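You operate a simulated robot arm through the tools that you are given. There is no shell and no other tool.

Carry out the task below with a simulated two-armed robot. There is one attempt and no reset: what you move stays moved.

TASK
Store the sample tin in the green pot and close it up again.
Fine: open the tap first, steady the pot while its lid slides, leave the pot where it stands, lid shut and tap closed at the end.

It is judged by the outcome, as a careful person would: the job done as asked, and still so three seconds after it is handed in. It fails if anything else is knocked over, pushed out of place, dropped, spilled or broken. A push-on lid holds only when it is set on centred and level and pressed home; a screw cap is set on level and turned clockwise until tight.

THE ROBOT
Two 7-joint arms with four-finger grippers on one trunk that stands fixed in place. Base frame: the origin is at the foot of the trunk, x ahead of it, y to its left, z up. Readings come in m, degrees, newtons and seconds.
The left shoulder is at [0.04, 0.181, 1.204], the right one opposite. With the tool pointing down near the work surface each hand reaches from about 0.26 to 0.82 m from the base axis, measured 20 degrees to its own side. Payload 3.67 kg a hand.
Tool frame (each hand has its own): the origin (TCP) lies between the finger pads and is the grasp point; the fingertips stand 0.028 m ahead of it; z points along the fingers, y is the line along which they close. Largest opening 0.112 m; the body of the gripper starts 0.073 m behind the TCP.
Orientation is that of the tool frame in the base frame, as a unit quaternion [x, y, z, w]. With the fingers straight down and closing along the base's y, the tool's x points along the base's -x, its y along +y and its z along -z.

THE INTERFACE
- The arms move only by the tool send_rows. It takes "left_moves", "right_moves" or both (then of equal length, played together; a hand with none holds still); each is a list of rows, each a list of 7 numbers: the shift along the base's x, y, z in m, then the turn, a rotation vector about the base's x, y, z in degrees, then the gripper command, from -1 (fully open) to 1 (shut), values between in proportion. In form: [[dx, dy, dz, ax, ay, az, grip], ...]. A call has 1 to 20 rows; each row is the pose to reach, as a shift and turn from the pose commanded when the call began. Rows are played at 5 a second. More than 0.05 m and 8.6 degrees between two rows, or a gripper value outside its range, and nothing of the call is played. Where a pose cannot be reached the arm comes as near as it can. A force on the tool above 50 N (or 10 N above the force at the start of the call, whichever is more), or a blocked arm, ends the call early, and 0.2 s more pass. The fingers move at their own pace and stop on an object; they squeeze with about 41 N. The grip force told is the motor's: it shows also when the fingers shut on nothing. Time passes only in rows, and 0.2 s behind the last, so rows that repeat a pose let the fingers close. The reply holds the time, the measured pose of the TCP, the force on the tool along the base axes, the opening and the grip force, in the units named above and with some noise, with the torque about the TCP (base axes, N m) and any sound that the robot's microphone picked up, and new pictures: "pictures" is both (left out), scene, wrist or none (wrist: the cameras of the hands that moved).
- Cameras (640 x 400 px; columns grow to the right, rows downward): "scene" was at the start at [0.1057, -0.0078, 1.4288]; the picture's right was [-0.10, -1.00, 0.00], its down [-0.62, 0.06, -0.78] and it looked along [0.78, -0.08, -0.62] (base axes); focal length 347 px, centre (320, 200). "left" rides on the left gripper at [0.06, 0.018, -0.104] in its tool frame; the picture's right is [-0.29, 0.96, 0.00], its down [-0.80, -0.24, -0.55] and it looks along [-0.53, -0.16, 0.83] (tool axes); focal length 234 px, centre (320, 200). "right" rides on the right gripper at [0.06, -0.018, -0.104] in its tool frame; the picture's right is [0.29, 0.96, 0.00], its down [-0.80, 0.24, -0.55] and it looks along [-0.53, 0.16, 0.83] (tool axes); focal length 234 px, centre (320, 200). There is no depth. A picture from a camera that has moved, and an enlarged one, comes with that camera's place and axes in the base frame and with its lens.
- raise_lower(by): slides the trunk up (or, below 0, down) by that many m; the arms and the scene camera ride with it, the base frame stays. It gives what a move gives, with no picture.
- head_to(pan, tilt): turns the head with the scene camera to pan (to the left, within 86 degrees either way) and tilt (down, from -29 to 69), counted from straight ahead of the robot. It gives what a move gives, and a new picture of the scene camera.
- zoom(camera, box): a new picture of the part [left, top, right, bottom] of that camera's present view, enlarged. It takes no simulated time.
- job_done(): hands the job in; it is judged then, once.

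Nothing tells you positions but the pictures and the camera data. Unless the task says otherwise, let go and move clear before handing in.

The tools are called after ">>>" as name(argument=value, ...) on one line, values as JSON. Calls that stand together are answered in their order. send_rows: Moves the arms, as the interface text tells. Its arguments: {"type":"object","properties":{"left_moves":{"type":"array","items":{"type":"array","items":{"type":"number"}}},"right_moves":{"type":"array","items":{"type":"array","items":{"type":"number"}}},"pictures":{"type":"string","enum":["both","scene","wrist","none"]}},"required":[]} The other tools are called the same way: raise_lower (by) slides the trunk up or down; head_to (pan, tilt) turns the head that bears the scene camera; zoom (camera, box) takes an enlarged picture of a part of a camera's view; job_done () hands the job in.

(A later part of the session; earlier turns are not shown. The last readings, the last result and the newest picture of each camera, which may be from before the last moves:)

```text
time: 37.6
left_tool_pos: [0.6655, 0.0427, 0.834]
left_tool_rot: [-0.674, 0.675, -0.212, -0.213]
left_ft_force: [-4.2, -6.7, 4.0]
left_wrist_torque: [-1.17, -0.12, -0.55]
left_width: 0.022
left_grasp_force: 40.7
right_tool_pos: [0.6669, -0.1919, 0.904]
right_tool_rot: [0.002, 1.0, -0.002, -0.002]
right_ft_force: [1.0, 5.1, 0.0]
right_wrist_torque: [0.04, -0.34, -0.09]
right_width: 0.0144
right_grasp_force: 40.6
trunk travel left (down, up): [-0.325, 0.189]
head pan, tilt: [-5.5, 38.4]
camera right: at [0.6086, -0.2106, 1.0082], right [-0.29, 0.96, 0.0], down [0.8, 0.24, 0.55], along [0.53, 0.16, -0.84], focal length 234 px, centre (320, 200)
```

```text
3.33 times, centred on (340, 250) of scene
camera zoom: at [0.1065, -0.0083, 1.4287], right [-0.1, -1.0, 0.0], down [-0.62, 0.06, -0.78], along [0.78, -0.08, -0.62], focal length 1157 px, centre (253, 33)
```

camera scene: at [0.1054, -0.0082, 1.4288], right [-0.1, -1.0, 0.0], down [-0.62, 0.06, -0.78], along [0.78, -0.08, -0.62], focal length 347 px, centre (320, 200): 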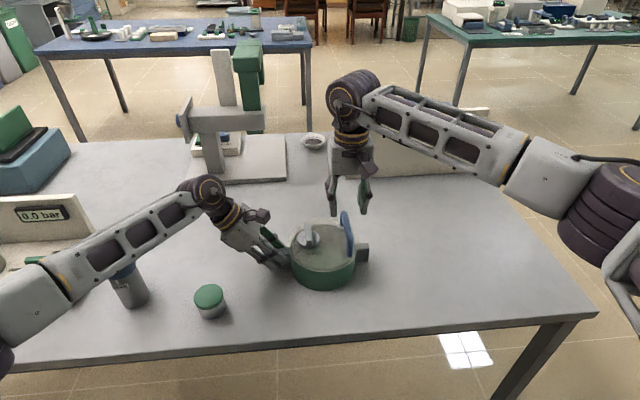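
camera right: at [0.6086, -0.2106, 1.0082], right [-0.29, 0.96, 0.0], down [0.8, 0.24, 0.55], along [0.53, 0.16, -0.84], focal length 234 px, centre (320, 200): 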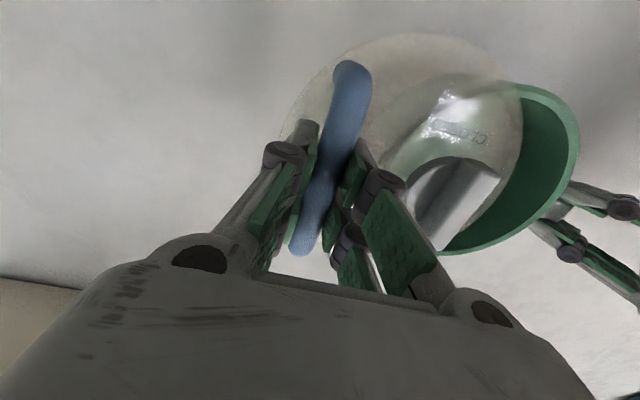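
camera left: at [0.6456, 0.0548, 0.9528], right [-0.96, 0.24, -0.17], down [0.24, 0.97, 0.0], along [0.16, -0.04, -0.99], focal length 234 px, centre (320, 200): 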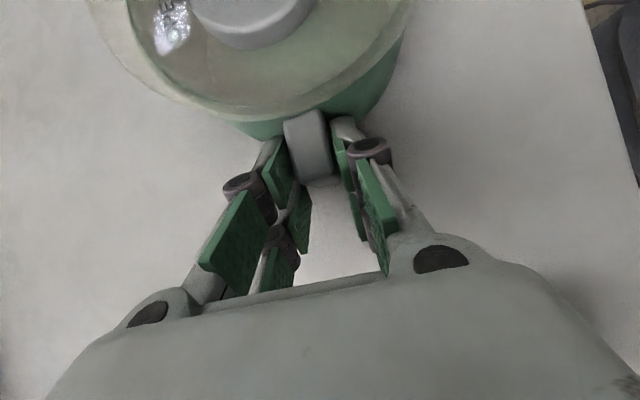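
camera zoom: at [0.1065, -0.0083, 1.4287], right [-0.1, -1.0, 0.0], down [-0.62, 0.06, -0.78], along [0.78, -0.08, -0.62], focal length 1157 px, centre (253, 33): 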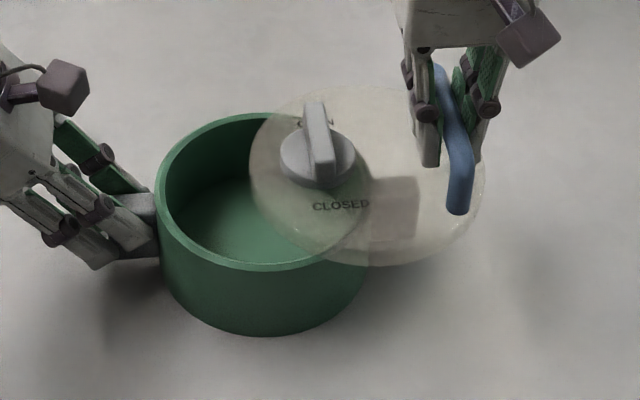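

The pot is opening cleanly and its interior is empty. I'll slide another 5.5 cm, leaving the lid's edge resting on the far rim while the right hand holds the handle.

>>> send_rows(right_moves=[[0, -0.01, 0, 0, 0, 0, 1], [0, -0.02, 0, 0, 0, 0, 1], [0, -0.03, 0, 0, 0, 0, 1], [0, -0.04, 0, 0, 0, 0, 1], [0, -0.05, 0, 0, 0, 0, 1], [0, -0.055, 0, 0, 0, 0, 1], [0, -0.055, 0, 0, 0, 0, 1]], pictures="wrist")

>>> zoom(camera="scene", box=[265, 180, 435, 310])

```text
time: 39.2
left_tool_pos: [0.6661, 0.0444, 0.8327]
left_tool_rot: [-0.674, 0.675, -0.213, -0.212]
left_ft_force: [0.4, -8.7, 4.5]
left_wrist_torque: [-0.44, -0.25, -0.09]
left_width: 0.0221
left_grasp_force: 40.9
right_tool_pos: [0.6668, -0.2469, 0.9045]
right_tool_rot: [0.0, 1.0, -0.001, -0.002]
right_ft_force: [1.5, 8.5, 0.3]
right_wrist_torque: [0.02, 0.17, -0.23]
right_width: 0.0143
right_grasp_force: 41.2
trunk travel left (down, up): [-0.325, 0.189]
head pan, tilt: [-5.5, 38.4]
camera right: at [0.6084, -0.2649, 1.0088], right [-0.29, 0.96, 0.0], down [0.8, 0.24, 0.55], along [0.53, 0.16, -0.83], focal length 234 px, centre (320, 200)
```

right: 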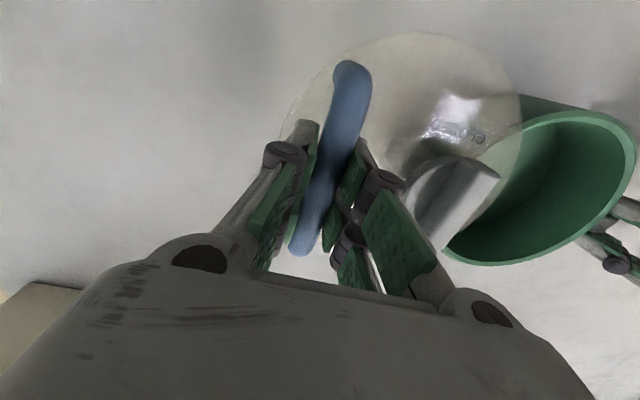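

```text
3.08 times, centred on (350, 245) of scene
camera zoom: at [0.1064, -0.008, 1.4287], right [-0.1, -1.0, 0.0], down [-0.62, 0.06, -0.78], along [0.78, -0.08, -0.62], focal length 1068 px, centre (228, 62)
```

zoom: 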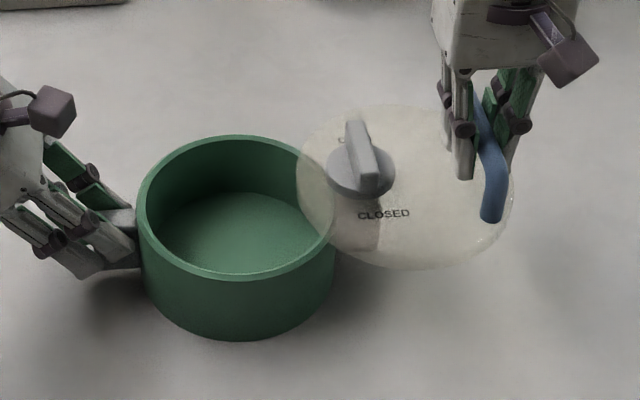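

The pot is wide open and the lid's edge rests on the rim, with about 8.5 N of leftover pull between the hands. I'll ease the right hand back a little so nothing tugs the pot when I let go of the lug.

>>> send_rows(right_moves=[[0, 0.0015, 0, 0, 0, 0, 1], [0, 0.0015, 0, 0, 0, 0, 1]], pictures="none")

```text
time: 39.8
left_tool_pos: [0.6654, 0.0444, 0.8331]
left_tool_rot: [0.675, -0.674, 0.212, 0.213]
left_ft_force: [-0.1, -4.7, 5.4]
left_wrist_torque: [-0.7, -0.23, -0.27]
left_width: 0.0222
left_grasp_force: 40.8
right_tool_pos: [0.6678, -0.2467, 0.9035]
right_tool_rot: [0.002, 1.0, -0.001, -0.002]
right_ft_force: [1.6, 1.8, 0.1]
right_wrist_torque: [-0.03, 0.1, -0.02]
right_width: 0.0145
right_grasp_force: 41.0
trunk travel left (down, up): [-0.325, 0.189]
head pan, tilt: [-5.5, 38.4]
```

The pull is down to about 2 N. I'll open the left hand and back out along its own axis.

>>> send_rows(left_moves=[[0, 0, 0, 0, 0, 0, 0.55], [0, 0, 0, 0, 0, 0, 0.2], [0, 0, 0, 0, 0, 0, 0.0], [0, 0.012, 0.016, 0, 0, 0, 0.0], [0, 0.029, 0.041, 0, 0, 0, 0.0], [0, 0.046, 0.066, 0, 0, 0, 0.0], [0, 0.063, 0.09, 0, 0, 0, 0.0], [0, 0.063, 0.09, 0, 0, 0, 0.0]], pictures="both")

>>> zoom(camera="scene", box=[265, 180, 435, 310])

```text
time: 41.6
left_tool_pos: [0.6673, 0.107, 0.9235]
left_tool_rot: [-0.674, 0.675, -0.212, -0.212]
left_ft_force: [0.0, 0.3, 0.7]
left_wrist_torque: [0.0, 0.0, 0.02]
left_width: 0.056
left_grasp_force: 0.1
right_tool_pos: [0.6672, -0.2455, 0.9036]
right_tool_rot: [0.002, 1.0, -0.001, -0.001]
right_ft_force: [0.6, 0.1, -0.4]
right_wrist_torque: [0.09, -0.14, -0.18]
right_width: 0.0143
right_grasp_force: 41.2
trunk travel left (down, up): [-0.325, 0.189]
head pan, tilt: [-5.5, 38.4]
camera scene: at [0.1065, -0.0082, 1.4287], right [-0.1, -1.0, 0.0], down [-0.62, 0.06, -0.78], along [0.78, -0.08, -0.62], focal length 347 px, centre (320, 200)
camera left: at [0.6469, 0.1174, 1.043], right [-0.96, 0.24, -0.16], down [0.24, 0.97, 0.0], along [0.16, -0.04, -0.99], focal length 234 px, centre (320, 200)
```

scene: 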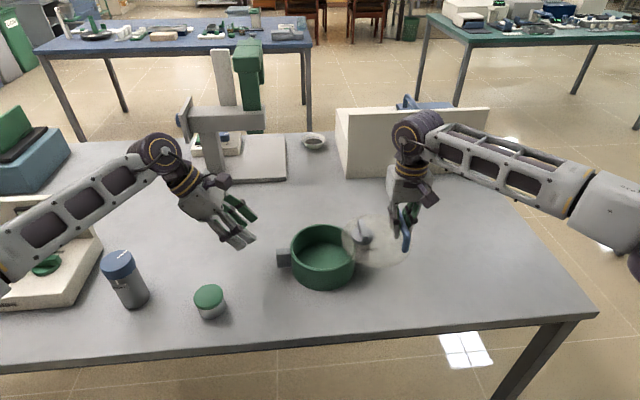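
left: 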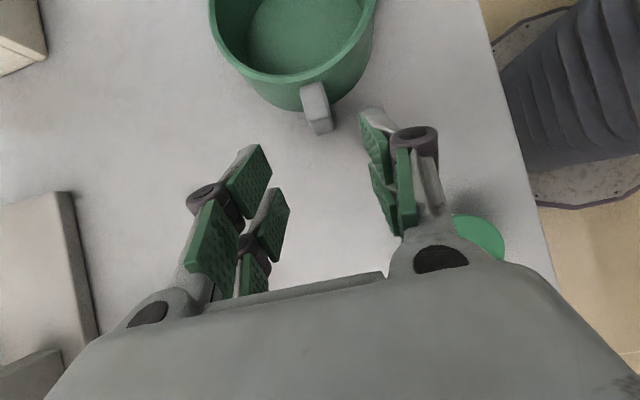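

```text
3.08 times, centred on (350, 245) of scene
camera zoom: at [0.1065, -0.0082, 1.4287], right [-0.1, -1.0, 0.0], down [-0.62, 0.06, -0.78], along [0.78, -0.08, -0.62], focal length 1068 px, centre (228, 62)
```

zoom: 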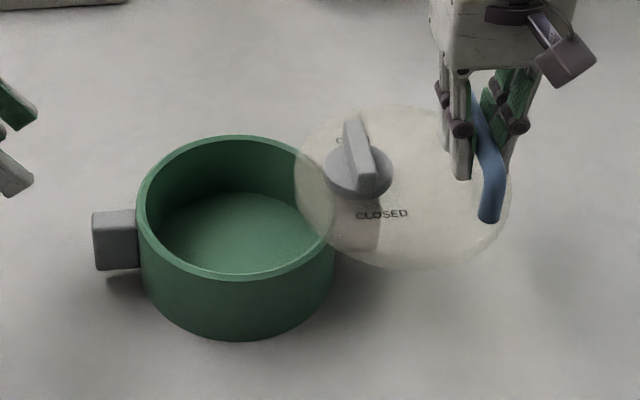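

The pot stayed in place and the lid is stable. I'll straighten the left hand and move it above the tin.

>>> send_rows(left_moves=[[-0.01, 0.015, 0.01, 7, 0, 0, -0.2], [-0.03, 0.03, 0.02, 14, 0, 0, -0.4], [-0.05, 0.045, 0.02, 21, 0, 0, -0.4], [-0.07, 0.06, 0.02, 28, 0, 0, -0.4], [-0.09, 0.07, 0.02, 35, 0, 0, -0.4], [-0.102, 0.072, 0.0, 35, 0, 0, -0.4], [-0.102, 0.072, 0.0, 35, 0, 0, -0.4]], pictures="both")

>>> zoom(camera="left", box=[220, 60, 420, 220])

>>> zoom(camera="scene", box=[150, 220, 280, 330])

```text
time: 43.2
left_tool_pos: [0.5631, 0.1789, 0.9232]
left_tool_rot: [-0.706, 0.708, 0.002, 0.001]
left_ft_force: [-0.2, -0.1, -0.1]
left_wrist_torque: [0.0, 0.01, 0.02]
left_width: 0.0784
left_grasp_force: 0.0
right_tool_pos: [0.6663, -0.2454, 0.904]
right_tool_rot: [0.001, 1.0, -0.001, -0.002]
right_ft_force: [0.2, 0.2, -0.5]
right_wrist_torque: [0.07, -0.04, -0.1]
right_width: 0.0142
right_grasp_force: 41.1
trunk travel left (down, up): [-0.325, 0.189]
head pan, tilt: [-5.5, 38.4]
camera scene: at [0.1064, -0.0083, 1.4287], right [-0.1, -1.0, 0.0], down [-0.62, 0.06, -0.78], along [0.78, -0.08, -0.62], focal length 347 px, centre (320, 200)
camera left: at [0.5449, 0.1192, 1.0265], right [-0.96, 0.29, 0.0], down [0.24, 0.8, 0.55], along [0.16, 0.53, -0.83], focal length 234 px, centre (320, 200)
```

scene: 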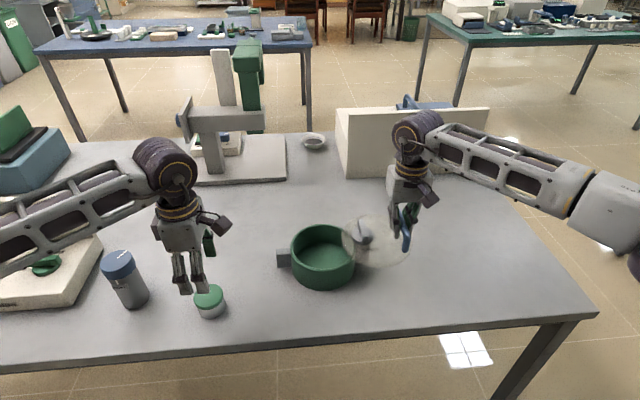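
left: 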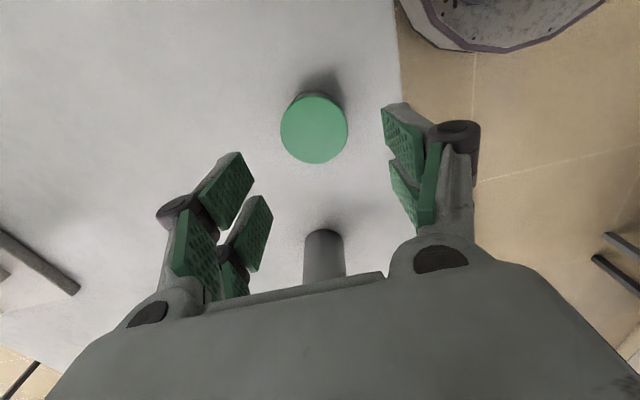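

```text
2.50 times, centred on (320, 140) of left
camera zoom: at [0.5449, 0.1192, 1.0265], right [-0.96, 0.29, 0.0], down [0.24, 0.8, 0.55], along [0.16, 0.53, -0.83], focal length 585 px, centre (320, 350)
```

zoom: 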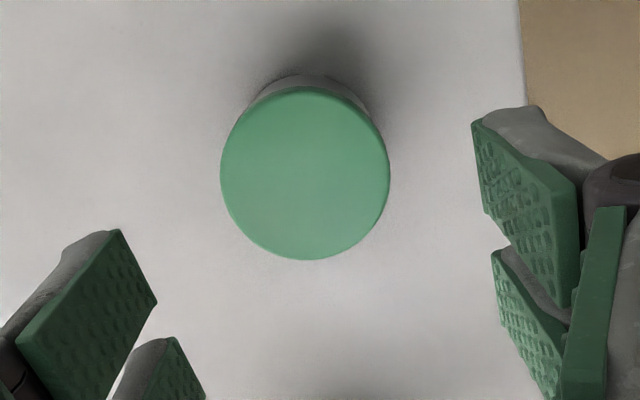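

```text
3.64 times, centred on (215, 275) of scene
camera zoom: at [0.1064, -0.0083, 1.4287], right [-0.1, -1.0, 0.0], down [-0.62, 0.06, -0.78], along [0.78, -0.08, -0.62], focal length 1263 px, centre (702, -73)
```

zoom: 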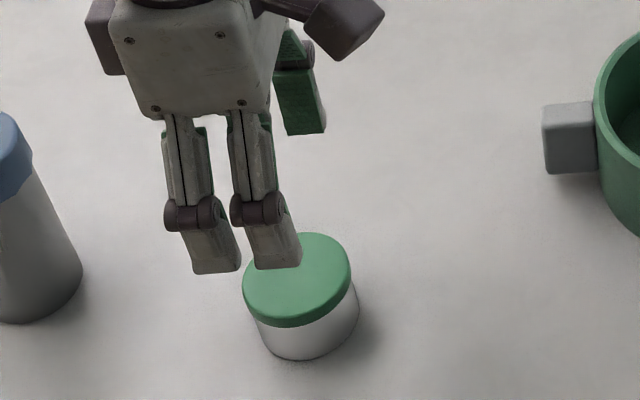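

The tin is about 3 mm toward +x and 3 mm toward -y of the grasp axis. I'll correct that, lower to just above it and check again.

>>> send_rows(left_moves=[[0.0027, -0.003, -0.02, 0, 0, 0, -0.4], [0.0027, -0.003, -0.04, 0, 0, 0, -0.4], [0.0027, -0.003, -0.055, 0, 0, 0, -0.4], [0.0027, -0.003, -0.055, 0, 0, 0, -0.4]], pictures="wrist")

>>> zoom(camera="left", box=[220, 60, 420, 220])

>>> zoom(camera="scene", box=[150, 220, 280, 330])

```text
time: 44.2
left_tool_pos: [0.5671, 0.1763, 0.8675]
left_tool_rot: [-0.707, 0.707, 0.0, 0.0]
left_ft_force: [0.4, -0.6, -0.3]
left_wrist_torque: [-0.03, 0.0, 0.02]
left_width: 0.0784
left_grasp_force: 0.1
right_tool_pos: [0.6673, -0.2464, 0.905]
right_tool_rot: [0.002, 1.0, -0.001, -0.002]
right_ft_force: [1.0, 0.2, 0.4]
right_wrist_torque: [-0.02, 0.02, -0.1]
right_width: 0.0146
right_grasp_force: 40.9
trunk travel left (down, up): [-0.325, 0.189]
head pan, tilt: [-5.5, 38.4]
camera left: at [0.5474, 0.1166, 0.9714], right [-0.96, 0.29, 0.0], down [0.24, 0.8, 0.55], along [0.16, 0.53, -0.83], focal length 234 px, centre (320, 200)
```

left: 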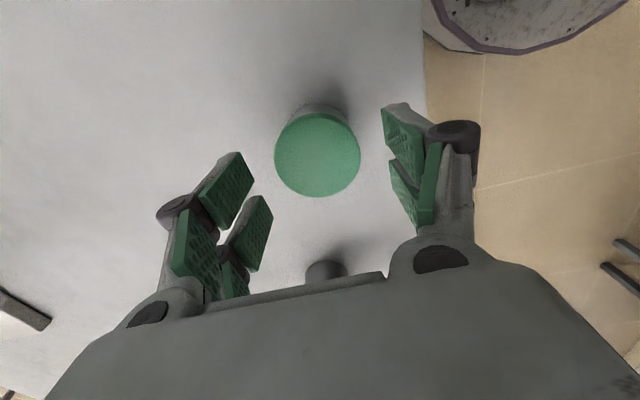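

```text
2.50 times, centred on (320, 140) of left
camera zoom: at [0.5474, 0.1166, 0.9714], right [-0.96, 0.29, 0.0], down [0.24, 0.8, 0.55], along [0.16, 0.53, -0.83], focal length 585 px, centre (320, 350)
```

zoom: 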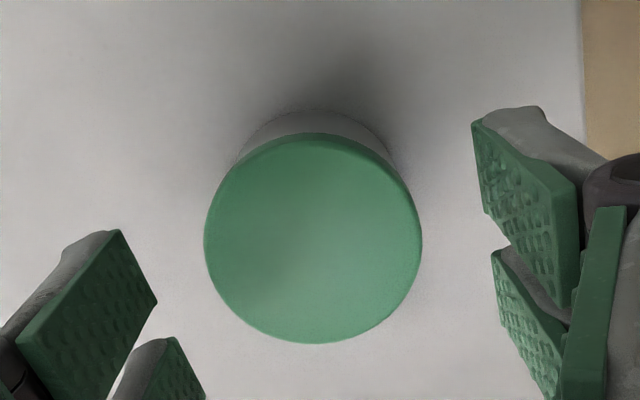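

```text
3.64 times, centred on (215, 275) of scene
camera zoom: at [0.1063, -0.008, 1.4287], right [-0.1, -1.0, 0.0], down [-0.62, 0.06, -0.78], along [0.78, -0.08, -0.62], focal length 1263 px, centre (702, -73)
```

zoom: 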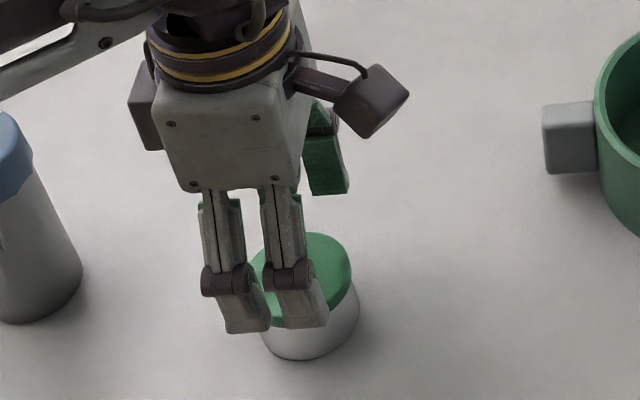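

The alignment is good now (within about 1.5 mm in y, centred in x). I'll lower the fingers around the tin and close in stages.

>>> send_rows(left_moves=[[0, -0.001, -0.02, 0, 0, 0, -0.4], [0, -0.001, -0.036, 0, 0, 0, -0.4], [0, -0.001, -0.0455, 0, 0, 0, -0.4], [0, -0.001, -0.0455, 0, 0, 0, -0.2], [0, -0.001, -0.0455, 0, 0, 0, -0.1], [0, -0.001, -0.0455, 0, 0, 0, -0.1]], pictures="wrist")

>>> zoom(camera="left", box=[220, 80, 420, 240])

>>> zoom(camera="scene", box=[150, 220, 280, 330])

```text
time: 45.6
left_tool_pos: [0.5674, 0.1759, 0.8232]
left_tool_rot: [-0.707, 0.707, 0.0, 0.0]
left_ft_force: [0.8, -0.4, 0.9]
left_wrist_torque: [0.02, 0.02, 0.0]
left_width: 0.0618
left_grasp_force: 0.1
right_tool_pos: [0.6666, -0.2468, 0.9038]
right_tool_rot: [0.001, 1.0, -0.001, -0.002]
right_ft_force: [0.4, -0.1, 0.5]
right_wrist_torque: [-0.01, 0.01, -0.1]
right_width: 0.0144
right_grasp_force: 40.7
trunk travel left (down, up): [-0.325, 0.189]
head pan, tilt: [-5.5, 38.4]
camera left: at [0.5471, 0.1151, 0.9266], right [-0.96, 0.29, 0.0], down [0.24, 0.8, 0.55], along [0.16, 0.53, -0.83], focal length 234 px, centre (320, 200)
```

left: 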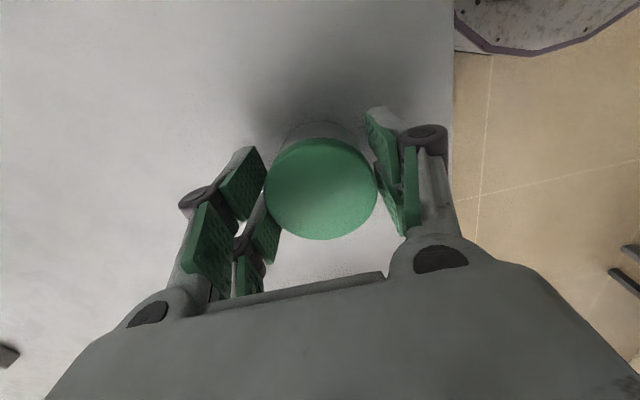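

```text
2.50 times, centred on (320, 160) of left
camera zoom: at [0.5471, 0.1151, 0.9266], right [-0.96, 0.29, 0.0], down [0.24, 0.8, 0.55], along [0.16, 0.53, -0.83], focal length 585 px, centre (320, 300)
```

zoom: 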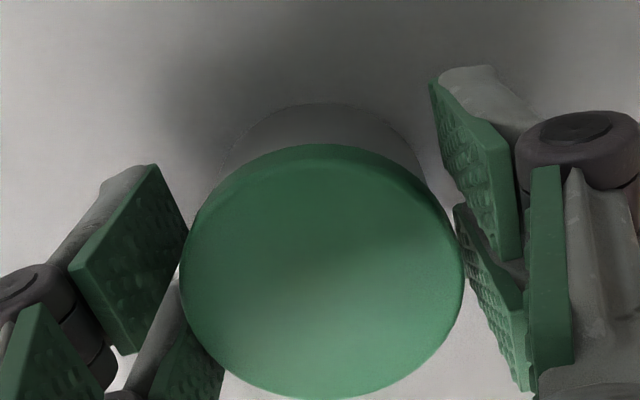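

```text
3.64 times, centred on (215, 275) of scene
camera zoom: at [0.1064, -0.0079, 1.4287], right [-0.1, -1.0, 0.0], down [-0.62, 0.06, -0.78], along [0.78, -0.08, -0.62], focal length 1263 px, centre (702, -73)
```

zoom: 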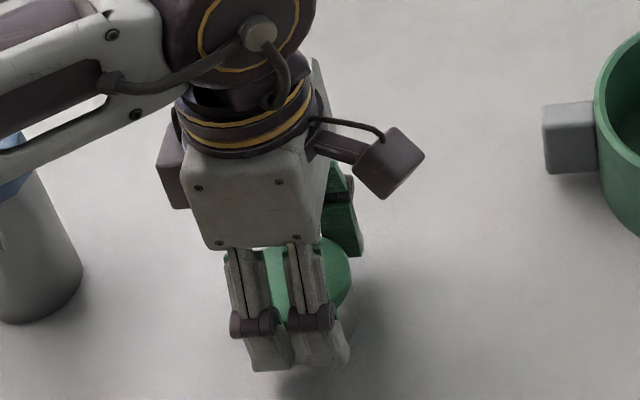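

The tin is centred between the pads in x and slightly toward -y. I'll nudge 2 mm and close on it.

>>> send_rows(left_moves=[[0, -0.002, 0, 0, 0, 0, -0.08], [0, -0.002, 0, 0, 0, 0, -0.03], [0, -0.002, 0, 0, 0, 0, 1], [0, -0.002, 0, 0, 0, 0, 1]], pictures="none")

```text
time: 46.6
left_tool_pos: [0.5672, 0.1729, 0.8221]
left_tool_rot: [0.707, -0.707, 0.0, -0.001]
left_ft_force: [-0.1, 0.6, 2.7]
left_wrist_torque: [0.02, 0.03, 0.03]
left_width: 0.0587
left_grasp_force: 41.3
right_tool_pos: [0.6676, -0.2457, 0.9034]
right_tool_rot: [0.001, 1.0, 0.0, -0.001]
right_ft_force: [1.2, -0.3, 0.4]
right_wrist_torque: [0.0, -0.04, -0.19]
right_width: 0.0142
right_grasp_force: 41.3
trunk travel left (down, up): [-0.325, 0.189]
head pan, tilt: [-5.5, 38.4]
```

The tin is gripped at 58.7 mm with no side force. I'll lift it straight up.

>>> send_rows(left_moves=[[0, 0, 0.01, 0, 0, 0, 1], [0, 0, 0.03, 0, 0, 0, 1], [0, 0, 0.06, 0, 0, 0, 1], [0, 0, 0.09, 0, 0, 0, 1], [0, 0, 0.12, 0, 0, 0, 1], [0, 0, 0.135, 0, 0, 0, 1], [0, 0, 0.135, 0, 0, 0, 1]], pictures="both")

```text
time: 48.2
left_tool_pos: [0.5673, 0.1747, 0.9574]
left_tool_rot: [-0.706, 0.708, 0.001, 0.0]
left_ft_force: [-0.8, 0.2, -0.8]
left_wrist_torque: [0.0, 0.0, 0.03]
left_width: 0.0589
left_grasp_force: 40.5
right_tool_pos: [0.6666, -0.2463, 0.9039]
right_tool_rot: [0.001, 1.0, 0.0, -0.002]
right_ft_force: [1.0, 0.2, -0.4]
right_wrist_torque: [0.06, 0.0, -0.08]
right_width: 0.0142
right_grasp_force: 41.1
trunk travel left (down, up): [-0.325, 0.189]
head pan, tilt: [-5.5, 38.4]
camera scene: at [0.1064, -0.0079, 1.4287], right [-0.1, -1.0, 0.0], down [-0.62, 0.06, -0.78], along [0.78, -0.08, -0.62], focal length 347 px, centre (320, 200)
camera left: at [0.5468, 0.1136, 1.0616], right [-0.96, 0.29, 0.0], down [0.24, 0.8, 0.55], along [0.16, 0.53, -0.83], focal length 234 px, centre (320, 200)
```

scene: 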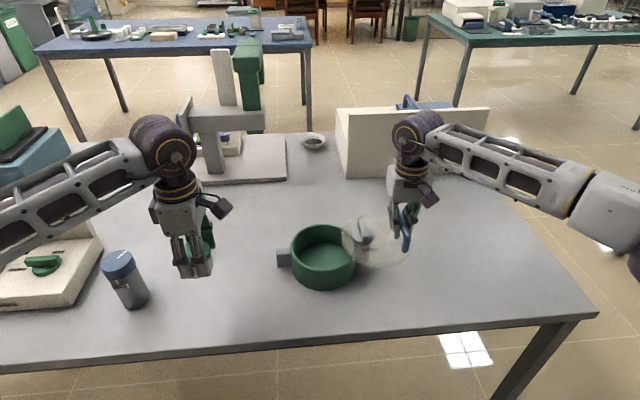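
left: 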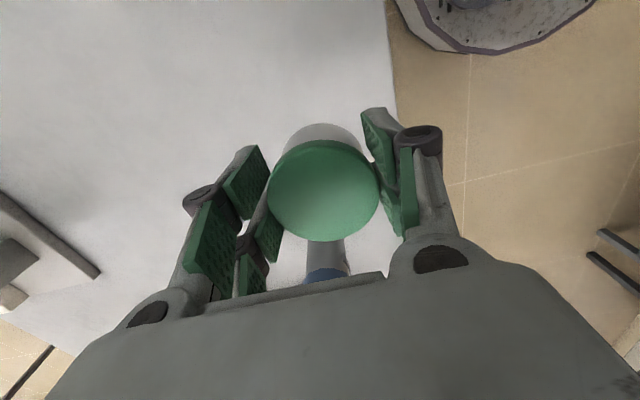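

The tin is lifted cleanly. I'll carry it over to above the pot's opening, staying high.

>>> send_rows(left_moves=[[0.016, -0.035, 0.005, 0, 0, 0, 1], [0.032, -0.07, 0.01, 0, 0, 0, 1], [0.048, -0.105, 0.01, 0, 0, 0, 1], [0.064, -0.14, 0.01, 0, 0, 0, 1], [0.08, -0.175, 0.01, 0, 0, 0, 1], [0.092, -0.205, 0.01, 0, 0, 0, 1], [0.098, -0.23, 0.01, 0, 0, 0, 1], [0.098, -0.2395, 0.01, 0, 0, 0, 1], [0.098, -0.2395, 0.01, 0, 0, 0, 1]], pictures="both")

>>> zoom(camera="scene", box=[265, 160, 435, 310])

>>> zoom(camera="left", box=[160, 40, 480, 260])

>>> zoom(camera="right", box=[360, 40, 640, 300])

```text
time: 50.2
left_tool_pos: [0.6652, -0.0663, 0.9675]
left_tool_rot: [-0.707, 0.708, 0.0, 0.0]
left_ft_force: [-0.6, -0.4, -1.0]
left_wrist_torque: [-0.03, -0.01, 0.0]
left_width: 0.0586
left_grasp_force: 41.1
right_tool_pos: [0.6676, -0.2465, 0.9027]
right_tool_rot: [0.001, 1.0, -0.001, -0.002]
right_ft_force: [-0.2, 0.5, 0.6]
right_wrist_torque: [-0.01, 0.0, -0.07]
right_width: 0.0143
right_grasp_force: 40.9
trunk travel left (down, up): [-0.325, 0.189]
head pan, tilt: [-5.5, 38.4]
camera scene: at [0.1065, -0.008, 1.4287], right [-0.1, -1.0, 0.0], down [-0.62, 0.06, -0.78], along [0.78, -0.08, -0.62], focal length 347 px, centre (320, 200)
camera left: at [0.6454, -0.1261, 1.0713], right [-0.96, 0.29, 0.0], down [0.24, 0.8, 0.55], along [0.16, 0.53, -0.83], focal length 234 px, centre (320, 200)
```

scene: 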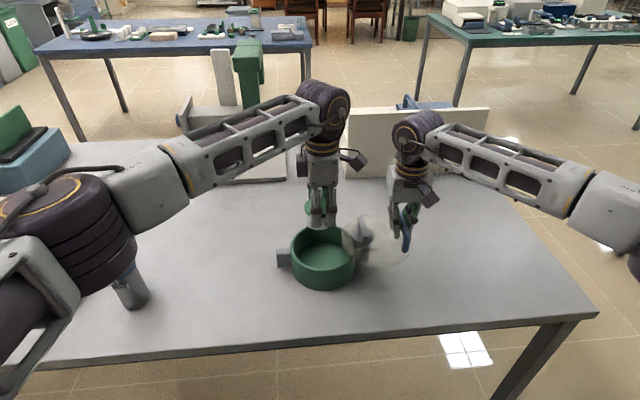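
left: 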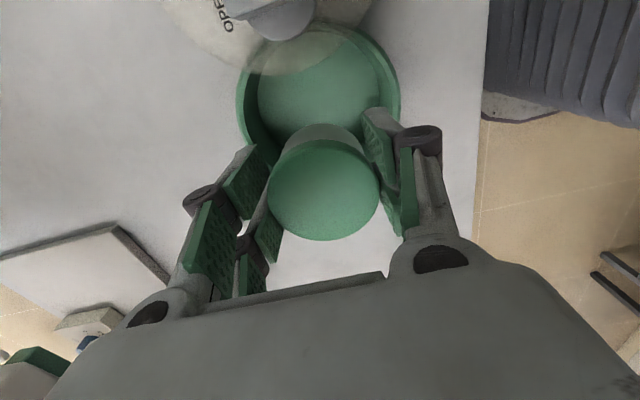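

```text
2.67 times, centred on (350, 235) of scene
camera zoom: at [0.1065, -0.008, 1.4287], right [-0.1, -1.0, 0.0], down [-0.62, 0.06, -0.78], along [0.78, -0.08, -0.62], focal length 926 px, centre (240, 107)
```

zoom: 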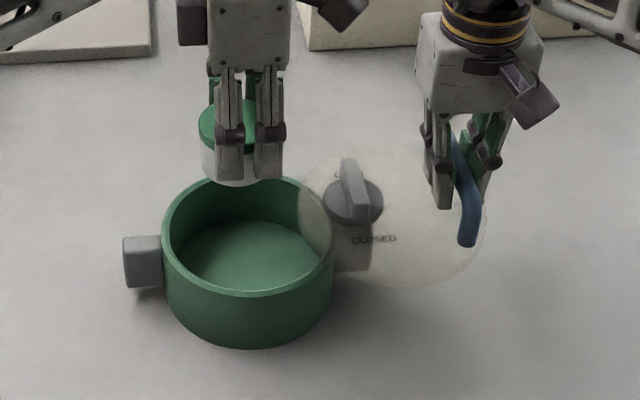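

```text
1.82 times, centred on (320, 150) of left
camera zoom: at [0.6454, -0.1261, 1.0713], right [-0.96, 0.29, 0.0], down [0.24, 0.8, 0.55], along [0.16, 0.53, -0.83], focal length 426 px, centre (320, 291)
```

zoom: 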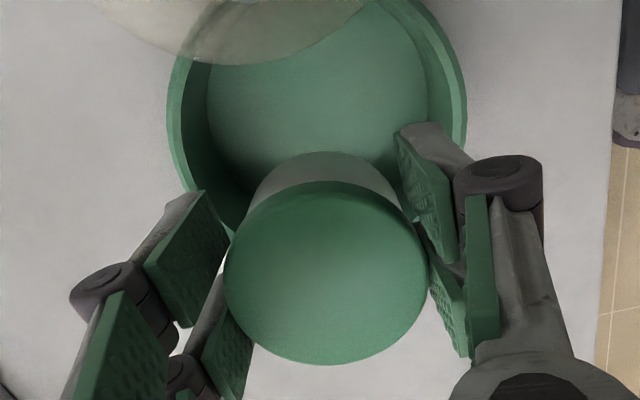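

```text
1.54 times, centred on (500, 170) of right
camera zoom: at [0.6085, -0.2635, 1.0085], right [-0.29, 0.96, 0.0], down [0.8, 0.24, 0.55], along [0.53, 0.16, -0.83], focal length 360 px, centre (43, 246)
```

zoom: 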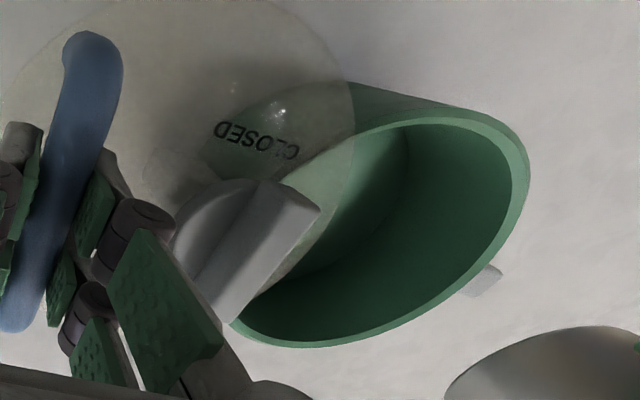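

The tin is centred over the pot opening, clear of the lid and knob. I'll lower it most of the way.

>>> send_rows(left_moves=[[0, 0, -0.02, 0, 0, 0, 1], [0, 0, -0.04, 0, 0, 0, 1], [0, 0, -0.06, 0, 0, 0, 1], [0, 0, -0.08, 0, 0, 0, 1], [0, 0, -0.095, 0, 0, 0, 1], [0, 0, -0.11, 0, 0, 0, 1], [0, 0, -0.12, 0, 0, 0, 1], [0, 0, -0.12, 0, 0, 0, 1]], pictures="wrist")

>>> zoom(camera="scene", box=[265, 180, 415, 310])

>>> zoom(camera="left", box=[160, 40, 480, 260])

```text
time: 52.0
left_tool_pos: [0.664, -0.0671, 0.8471]
left_tool_rot: [-0.707, 0.708, 0.0, 0.0]
left_ft_force: [-0.2, 0.0, -1.3]
left_wrist_torque: [0.01, 0.03, -0.01]
left_width: 0.0588
left_grasp_force: 40.5
right_tool_pos: [0.6678, -0.2462, 0.904]
right_tool_rot: [0.001, 1.0, -0.001, -0.001]
right_ft_force: [0.4, 0.6, -0.9]
right_wrist_torque: [0.01, -0.03, -0.06]
right_width: 0.0142
right_grasp_force: 41.1
trunk travel left (down, up): [-0.325, 0.189]
head pan, tilt: [-5.5, 38.4]
camera left: at [0.6449, -0.1264, 0.951], right [-0.96, 0.29, 0.0], down [0.24, 0.8, 0.55], along [0.16, 0.53, -0.83], focal length 234 px, centre (320, 200)
```

left: 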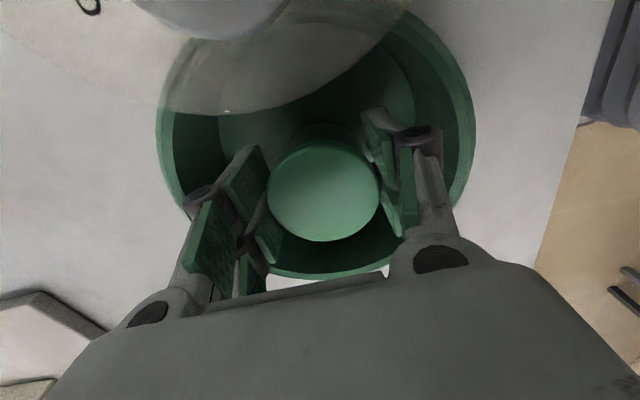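

```text
3.08 times, centred on (340, 245) of scene
camera zoom: at [0.1065, -0.008, 1.4287], right [-0.1, -1.0, 0.0], down [-0.62, 0.06, -0.78], along [0.78, -0.08, -0.62], focal length 1068 px, centre (258, 62)
```

zoom: 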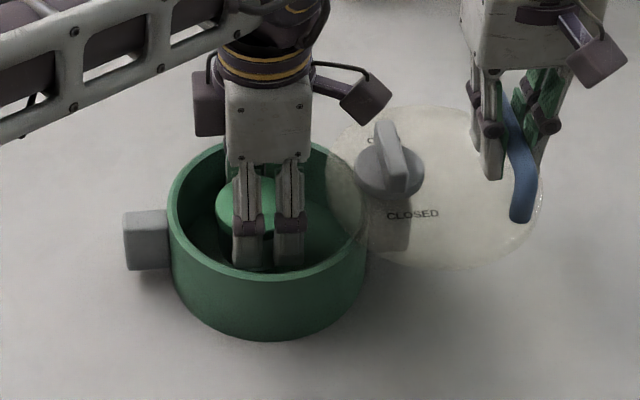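

```text
1.82 times, centred on (320, 150) of left
camera zoom: at [0.6449, -0.1264, 0.951], right [-0.96, 0.29, 0.0], down [0.24, 0.8, 0.55], along [0.16, 0.53, -0.83], focal length 426 px, centre (320, 291)
```

zoom: 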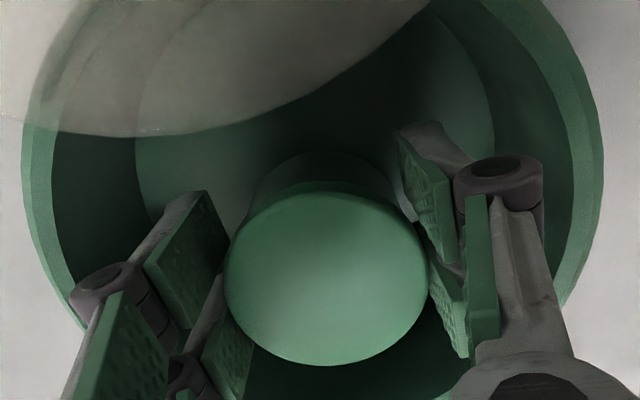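

There's good clearance inside the pot. I'll lower the last centimetre slowly, feeling for the floor.

>>> send_rows(left_moves=[[0, 0, -0.004, 0, 0, 0, 1], [0, 0, -0.008, 0, 0, 0, 1], [0, 0, -0.01, 0, 0, 0, 1], [0, 0, -0.01, 0, 0, 0, 1]], pictures="none")

```text
time: 53.0
left_tool_pos: [0.6653, -0.0662, 0.8371]
left_tool_rot: [-0.706, 0.709, 0.001, -0.001]
left_ft_force: [0.2, -0.4, -1.4]
left_wrist_torque: [-0.01, -0.05, 0.02]
left_width: 0.0588
left_grasp_force: 41.0
right_tool_pos: [0.6665, -0.2457, 0.9036]
right_tool_rot: [0.001, 1.0, 0.0, -0.001]
right_ft_force: [0.8, 0.2, 0.4]
right_wrist_torque: [0.0, 0.0, -0.03]
right_width: 0.0144
right_grasp_force: 41.1
trunk travel left (down, up): [-0.325, 0.189]
head pan, tilt: [-5.5, 38.4]
```

>>> send_rows(left_moves=[[0, 0, -0.0015, 0, 0, 0, 1], [0, 0, -0.003, 0, 0, 0, 1], [0, 0, -0.0045, 0, 0, 0, 1], [0, 0, -0.0045, 0, 0, 0, 1]], pictures="none")

```text
time: 54.0
left_tool_pos: [0.6639, -0.0665, 0.8328]
left_tool_rot: [-0.706, 0.708, 0.001, -0.001]
left_ft_force: [-0.2, 0.1, -1.3]
left_wrist_torque: [-0.04, 0.0, 0.0]
left_width: 0.0588
left_grasp_force: 41.0
right_tool_pos: [0.6661, -0.2455, 0.904]
right_tool_rot: [0.001, 1.0, 0.0, -0.002]
right_ft_force: [0.2, 0.3, -0.2]
right_wrist_torque: [0.02, 0.02, -0.07]
right_width: 0.0145
right_grasp_force: 41.0
trunk travel left (down, up): [-0.325, 0.189]
head pan, tilt: [-5.5, 38.4]
```

There's no contact yet; the hand still carries the tin's 1.3 N. I'll continue in small steps.

>>> send_rows(left_moves=[[0, 0, -0.0015, 0, 0, 0, 1], [0, 0, -0.003, 0, 0, 0, 1], [0, 0, -0.003, 0, 0, 0, 1]], pictures="none")

```text
time: 54.8
left_tool_pos: [0.6645, -0.0665, 0.8313]
left_tool_rot: [-0.706, 0.708, 0.0, 0.0]
left_ft_force: [-4.0, 2.6, 19.5]
left_wrist_torque: [-0.01, 0.24, -0.09]
left_width: 0.0587
left_grasp_force: 41.4
right_tool_pos: [0.6667, -0.2467, 0.9043]
right_tool_rot: [0.002, 1.0, -0.001, -0.002]
right_ft_force: [4.2, 0.2, 0.1]
right_wrist_torque: [-0.06, -0.14, -0.62]
right_width: 0.014
right_grasp_force: 41.3
trunk travel left (down, up): [-0.325, 0.189]
head pan, tilt: [-5.5, 38.4]
```

The tin is on the floor with 19 N of press. I'll ease up to relieve that, then open the fingers just enough to clear the tin.

>>> send_rows(left_moves=[[0, 0, 0.0012, 0, 0, 0, 1], [0, 0, 0.0015, 0, 0, 0, 1]], pictures="none")

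```text
time: 55.4
left_tool_pos: [0.6641, -0.0659, 0.8313]
left_tool_rot: [-0.707, 0.707, 0.0, 0.0]
left_ft_force: [2.2, -0.2, 14.3]
left_wrist_torque: [-0.14, -0.03, 0.07]
left_width: 0.0588
left_grasp_force: 40.6
right_tool_pos: [0.6661, -0.247, 0.9041]
right_tool_rot: [0.001, 1.0, -0.001, -0.002]
right_ft_force: [1.6, 0.4, 0.3]
right_wrist_torque: [0.01, 0.06, -0.43]
right_width: 0.0146
right_grasp_force: 40.6
trunk travel left (down, up): [-0.325, 0.189]
head pan, tilt: [-5.5, 38.4]
```

>>> send_rows(left_moves=[[0, 0, 0.001, 0, 0, 0, 1], [0, 0, 0.0015, 0, 0, 0, 1]], pictures="none")

```text
time: 56.0
left_tool_pos: [0.6627, -0.0679, 0.8321]
left_tool_rot: [0.708, -0.707, -0.002, 0.0]
left_ft_force: [1.8, -0.3, 3.0]
left_wrist_torque: [-0.08, -0.13, -0.01]
left_width: 0.0588
left_grasp_force: 41.2
right_tool_pos: [0.6662, -0.2457, 0.9052]
right_tool_rot: [0.0, 1.0, 0.0, -0.002]
right_ft_force: [-0.6, -1.0, -1.0]
right_wrist_torque: [-0.05, 0.26, 0.02]
right_width: 0.0144
right_grasp_force: 41.3
trunk travel left (down, up): [-0.325, 0.189]
head pan, tilt: [-5.5, 38.4]
```

Only about 3 N of contact remains. I'll open gently and lift straight out.

>>> send_rows(left_moves=[[0, 0, 0, 0, 0, 0, -0.08], [0, 0, 0, 0, 0, 0, -0.2], [0, 0, 0, 0, 0, 0, -0.2], [0, 0, 0.015, 0, 0, 0, -0.2], [0, 0, 0.035, 0, 0, 0, -0.2], [0, 0, 0.065, 0, 0, 0, -0.2], [0, 0, 0.095, 0, 0, 0, -0.2], [0, 0, 0.125, 0, 0, 0, -0.2]], pictures="both")

>>> zoom(camera="scene", box=[265, 180, 415, 310])

>>> zoom(camera="left", box=[160, 0, 480, 220])

```text
time: 57.8
left_tool_pos: [0.6648, -0.0667, 0.9583]
left_tool_rot: [-0.706, 0.708, -0.001, 0.0]
left_ft_force: [-0.3, -0.1, -0.2]
left_wrist_torque: [-0.01, -0.01, -0.02]
left_width: 0.0674
left_grasp_force: 0.1
right_tool_pos: [0.6671, -0.2468, 0.905]
right_tool_rot: [0.001, 1.0, -0.001, -0.001]
right_ft_force: [0.3, -0.3, -0.1]
right_wrist_torque: [0.07, 0.02, -0.19]
right_width: 0.0144
right_grasp_force: 40.8
trunk travel left (down, up): [-0.325, 0.189]
head pan, tilt: [-5.5, 38.4]
camera scene: at [0.1061, -0.008, 1.4287], right [-0.1, -1.0, 0.0], down [-0.62, 0.06, -0.78], along [0.78, -0.08, -0.62], focal length 347 px, centre (320, 200)
camera left: at [0.6447, -0.1262, 1.0622], right [-0.96, 0.29, 0.0], down [0.24, 0.8, 0.55], along [0.16, 0.53, -0.83], focal length 234 px, centre (320, 200)
```

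scene: 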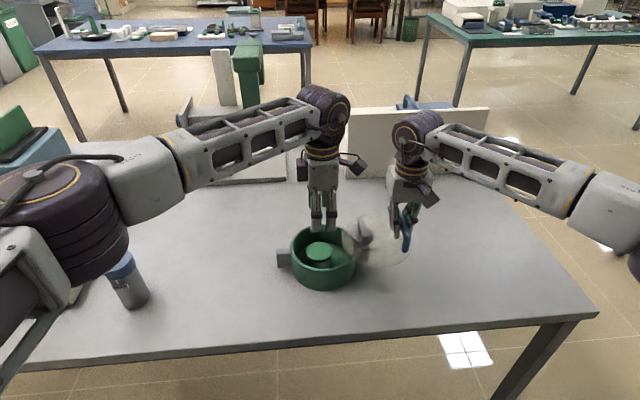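
left: 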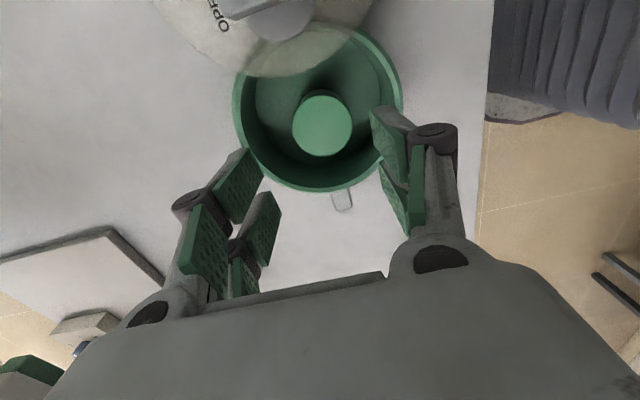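

```text
3.08 times, centred on (340, 245) of scene
camera zoom: at [0.1061, -0.008, 1.4287], right [-0.1, -1.0, 0.0], down [-0.62, 0.06, -0.78], along [0.78, -0.08, -0.62], focal length 1068 px, centre (258, 62)
```

zoom: 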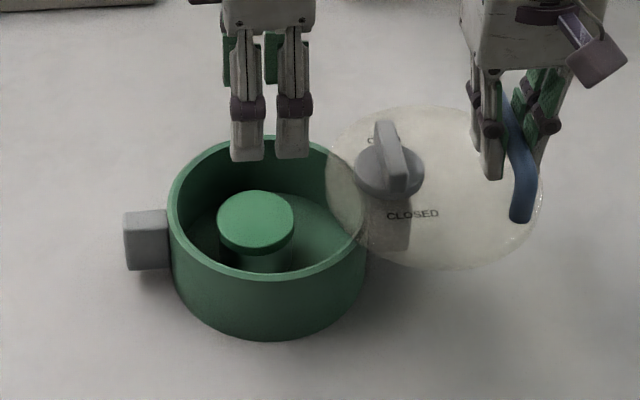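

```text
1.82 times, centred on (320, 110) of left
camera zoom: at [0.6447, -0.1262, 1.0622], right [-0.96, 0.29, 0.0], down [0.24, 0.8, 0.55], along [0.16, 0.53, -0.83], focal length 426 px, centre (320, 364)
```

zoom: 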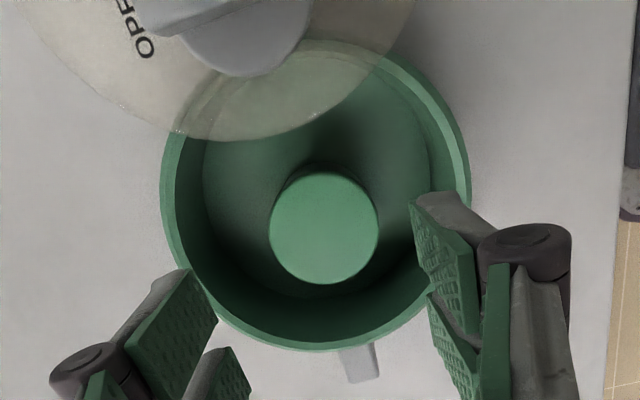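

The tin stands upright inside the pot and the pot is unmoved. I'll bring the left hand back out to the left side and tilt it again for the lug.

>>> send_rows(left_moves=[[0, 0.03, 0.01, 0, 0, 0, 0.0], [0, 0.07, 0.01, 0, 0, 0, 0.0], [0, 0.11, 0.01, 0, 0, 0, 0.0], [0, 0.15, 0.01, -4, 0, 0, 0.0], [0, 0.175, 0.0, -11, 0, 0, 0.0], [0, 0.178, -0.01, -18, 0, 0, 0.0], [0, 0.175, -0.02, -25, 0, 0, 0.0], [0, 0.173, -0.03, -32, 0, 0, 0.0], [0, 0.173, -0.034, -35, 0, 0, 0.0], [0, 0.173, -0.034, -35, 0, 0, 0.0]], pictures="both")

>>> zoom(camera="left", box=[200, 60, 440, 220])

>>> zoom(camera="scene", box=[265, 180, 415, 310])

```text
time: 60.0
left_tool_pos: [0.6651, 0.106, 0.9252]
left_tool_rot: [0.674, -0.674, 0.214, 0.213]
left_ft_force: [0.0, -0.9, -1.0]
left_wrist_torque: [0.04, 0.0, 0.03]
left_width: 0.0558
left_grasp_force: 0.1
right_tool_pos: [0.6662, -0.2452, 0.9038]
right_tool_rot: [0.001, 1.0, -0.001, -0.002]
right_ft_force: [-0.9, 0.6, 0.4]
right_wrist_torque: [0.02, 0.01, -0.05]
right_width: 0.0143
right_grasp_force: 41.1
trunk travel left (down, up): [-0.325, 0.189]
head pan, tilt: [-5.5, 38.4]
camera scene: at [0.1064, -0.008, 1.4287], right [-0.1, -1.0, 0.0], down [-0.62, 0.06, -0.78], along [0.78, -0.08, -0.62], focal length 347 px, centre (320, 200)
camera left: at [0.6448, 0.1175, 1.0434], right [-0.96, 0.24, -0.17], down [0.24, 0.97, 0.0], along [0.16, -0.04, -0.99], focal length 234 px, centre (320, 200)
```

scene: 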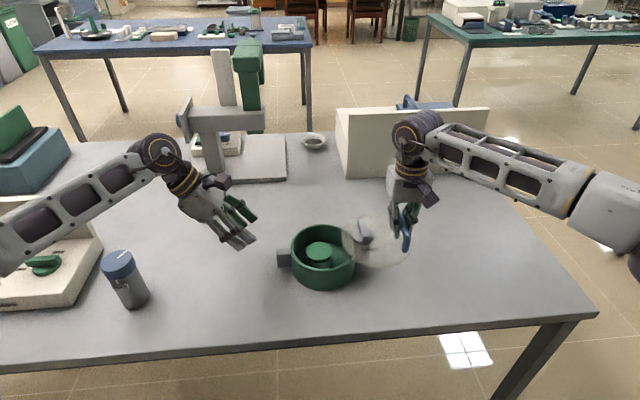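
left: 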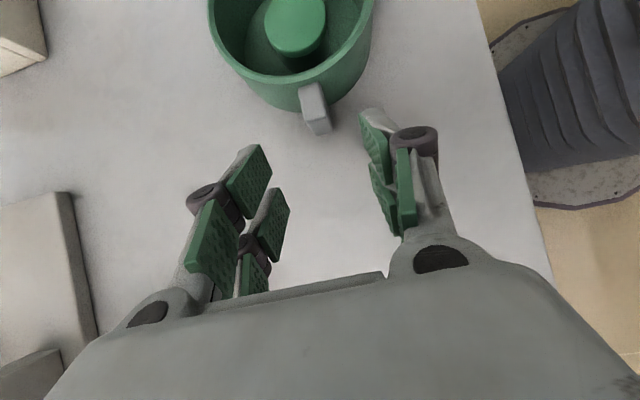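

```text
2.50 times, centred on (320, 140) of left
camera zoom: at [0.6448, 0.1175, 1.0434], right [-0.96, 0.24, -0.17], down [0.24, 0.97, 0.0], along [0.16, -0.04, -0.99], focal length 585 px, centre (320, 350)
```

zoom: 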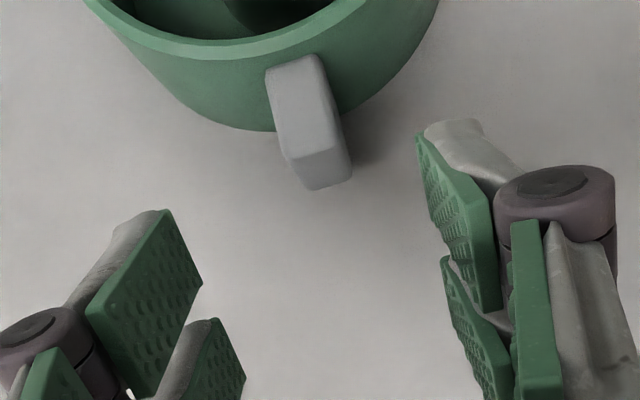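

```text
3.08 times, centred on (340, 245) of scene
camera zoom: at [0.1064, -0.008, 1.4287], right [-0.1, -1.0, 0.0], down [-0.62, 0.06, -0.78], along [0.78, -0.08, -0.62], focal length 1068 px, centre (258, 62)
```

zoom: 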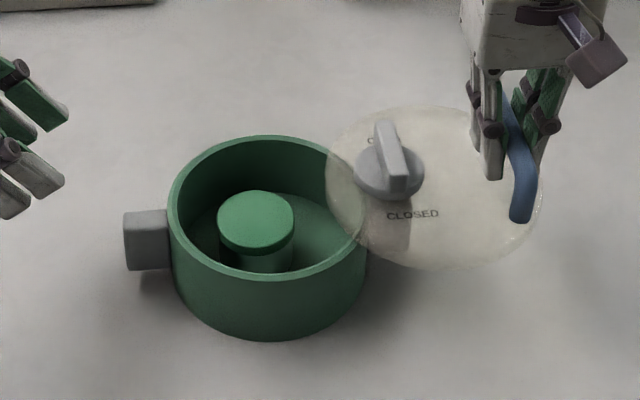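

The pot and lug are where they were. I'll go back down onto the lug along the same line.

>>> send_rows(left_moves=[[0, -0.016, -0.024, 0, 0, 0, 0.0], [0, -0.032, -0.047, 0, 0, 0, 0.0], [0, -0.048, -0.07, 0, 0, 0, 0.0], [0, -0.0615, -0.091, 0, 0, 0, 0.0], [0, -0.0615, -0.091, 0, 0, 0, 0.4], [0, -0.0615, -0.091, 0, 0, 0, 0.54], [0, -0.0615, -0.091, 0, 0, 0, 0.54]], pictures="wrist")

>>> zoom(camera="left", box=[220, 80, 420, 240])

```text
time: 61.6
left_tool_pos: [0.6636, 0.0437, 0.832]
left_tool_rot: [0.675, -0.674, 0.212, 0.212]
left_ft_force: [0.6, 0.2, 0.0]
left_wrist_torque: [-0.01, 0.03, 0.0]
left_width: 0.026
left_grasp_force: 0.0
right_tool_pos: [0.6674, -0.2451, 0.9044]
right_tool_rot: [0.0, 1.0, 0.0, -0.002]
right_ft_force: [0.0, -0.7, 0.4]
right_wrist_torque: [-0.01, 0.02, -0.08]
right_width: 0.0142
right_grasp_force: 41.2
trunk travel left (down, up): [-0.325, 0.189]
head pan, tilt: [-5.5, 38.4]
camera left: at [0.6446, 0.055, 0.9522], right [-0.96, 0.24, -0.16], down [0.24, 0.97, 0.0], along [0.16, -0.04, -0.99], focal length 234 px, centre (320, 200)
```

left: 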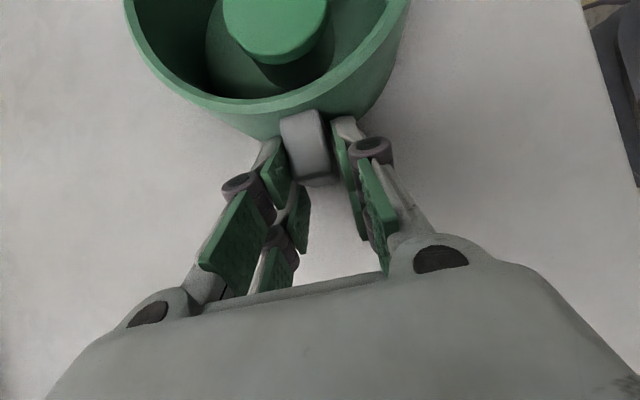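

```text
2.50 times, centred on (320, 160) of left
camera zoom: at [0.6446, 0.055, 0.9522], right [-0.96, 0.24, -0.16], down [0.24, 0.97, 0.0], along [0.16, -0.04, -0.99], focal length 585 px, centre (320, 300)
```

zoom: 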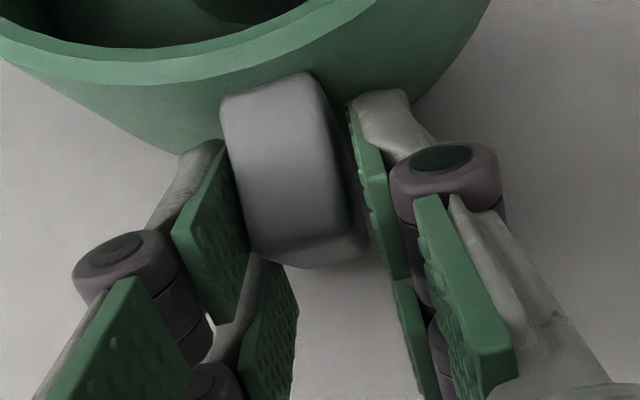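

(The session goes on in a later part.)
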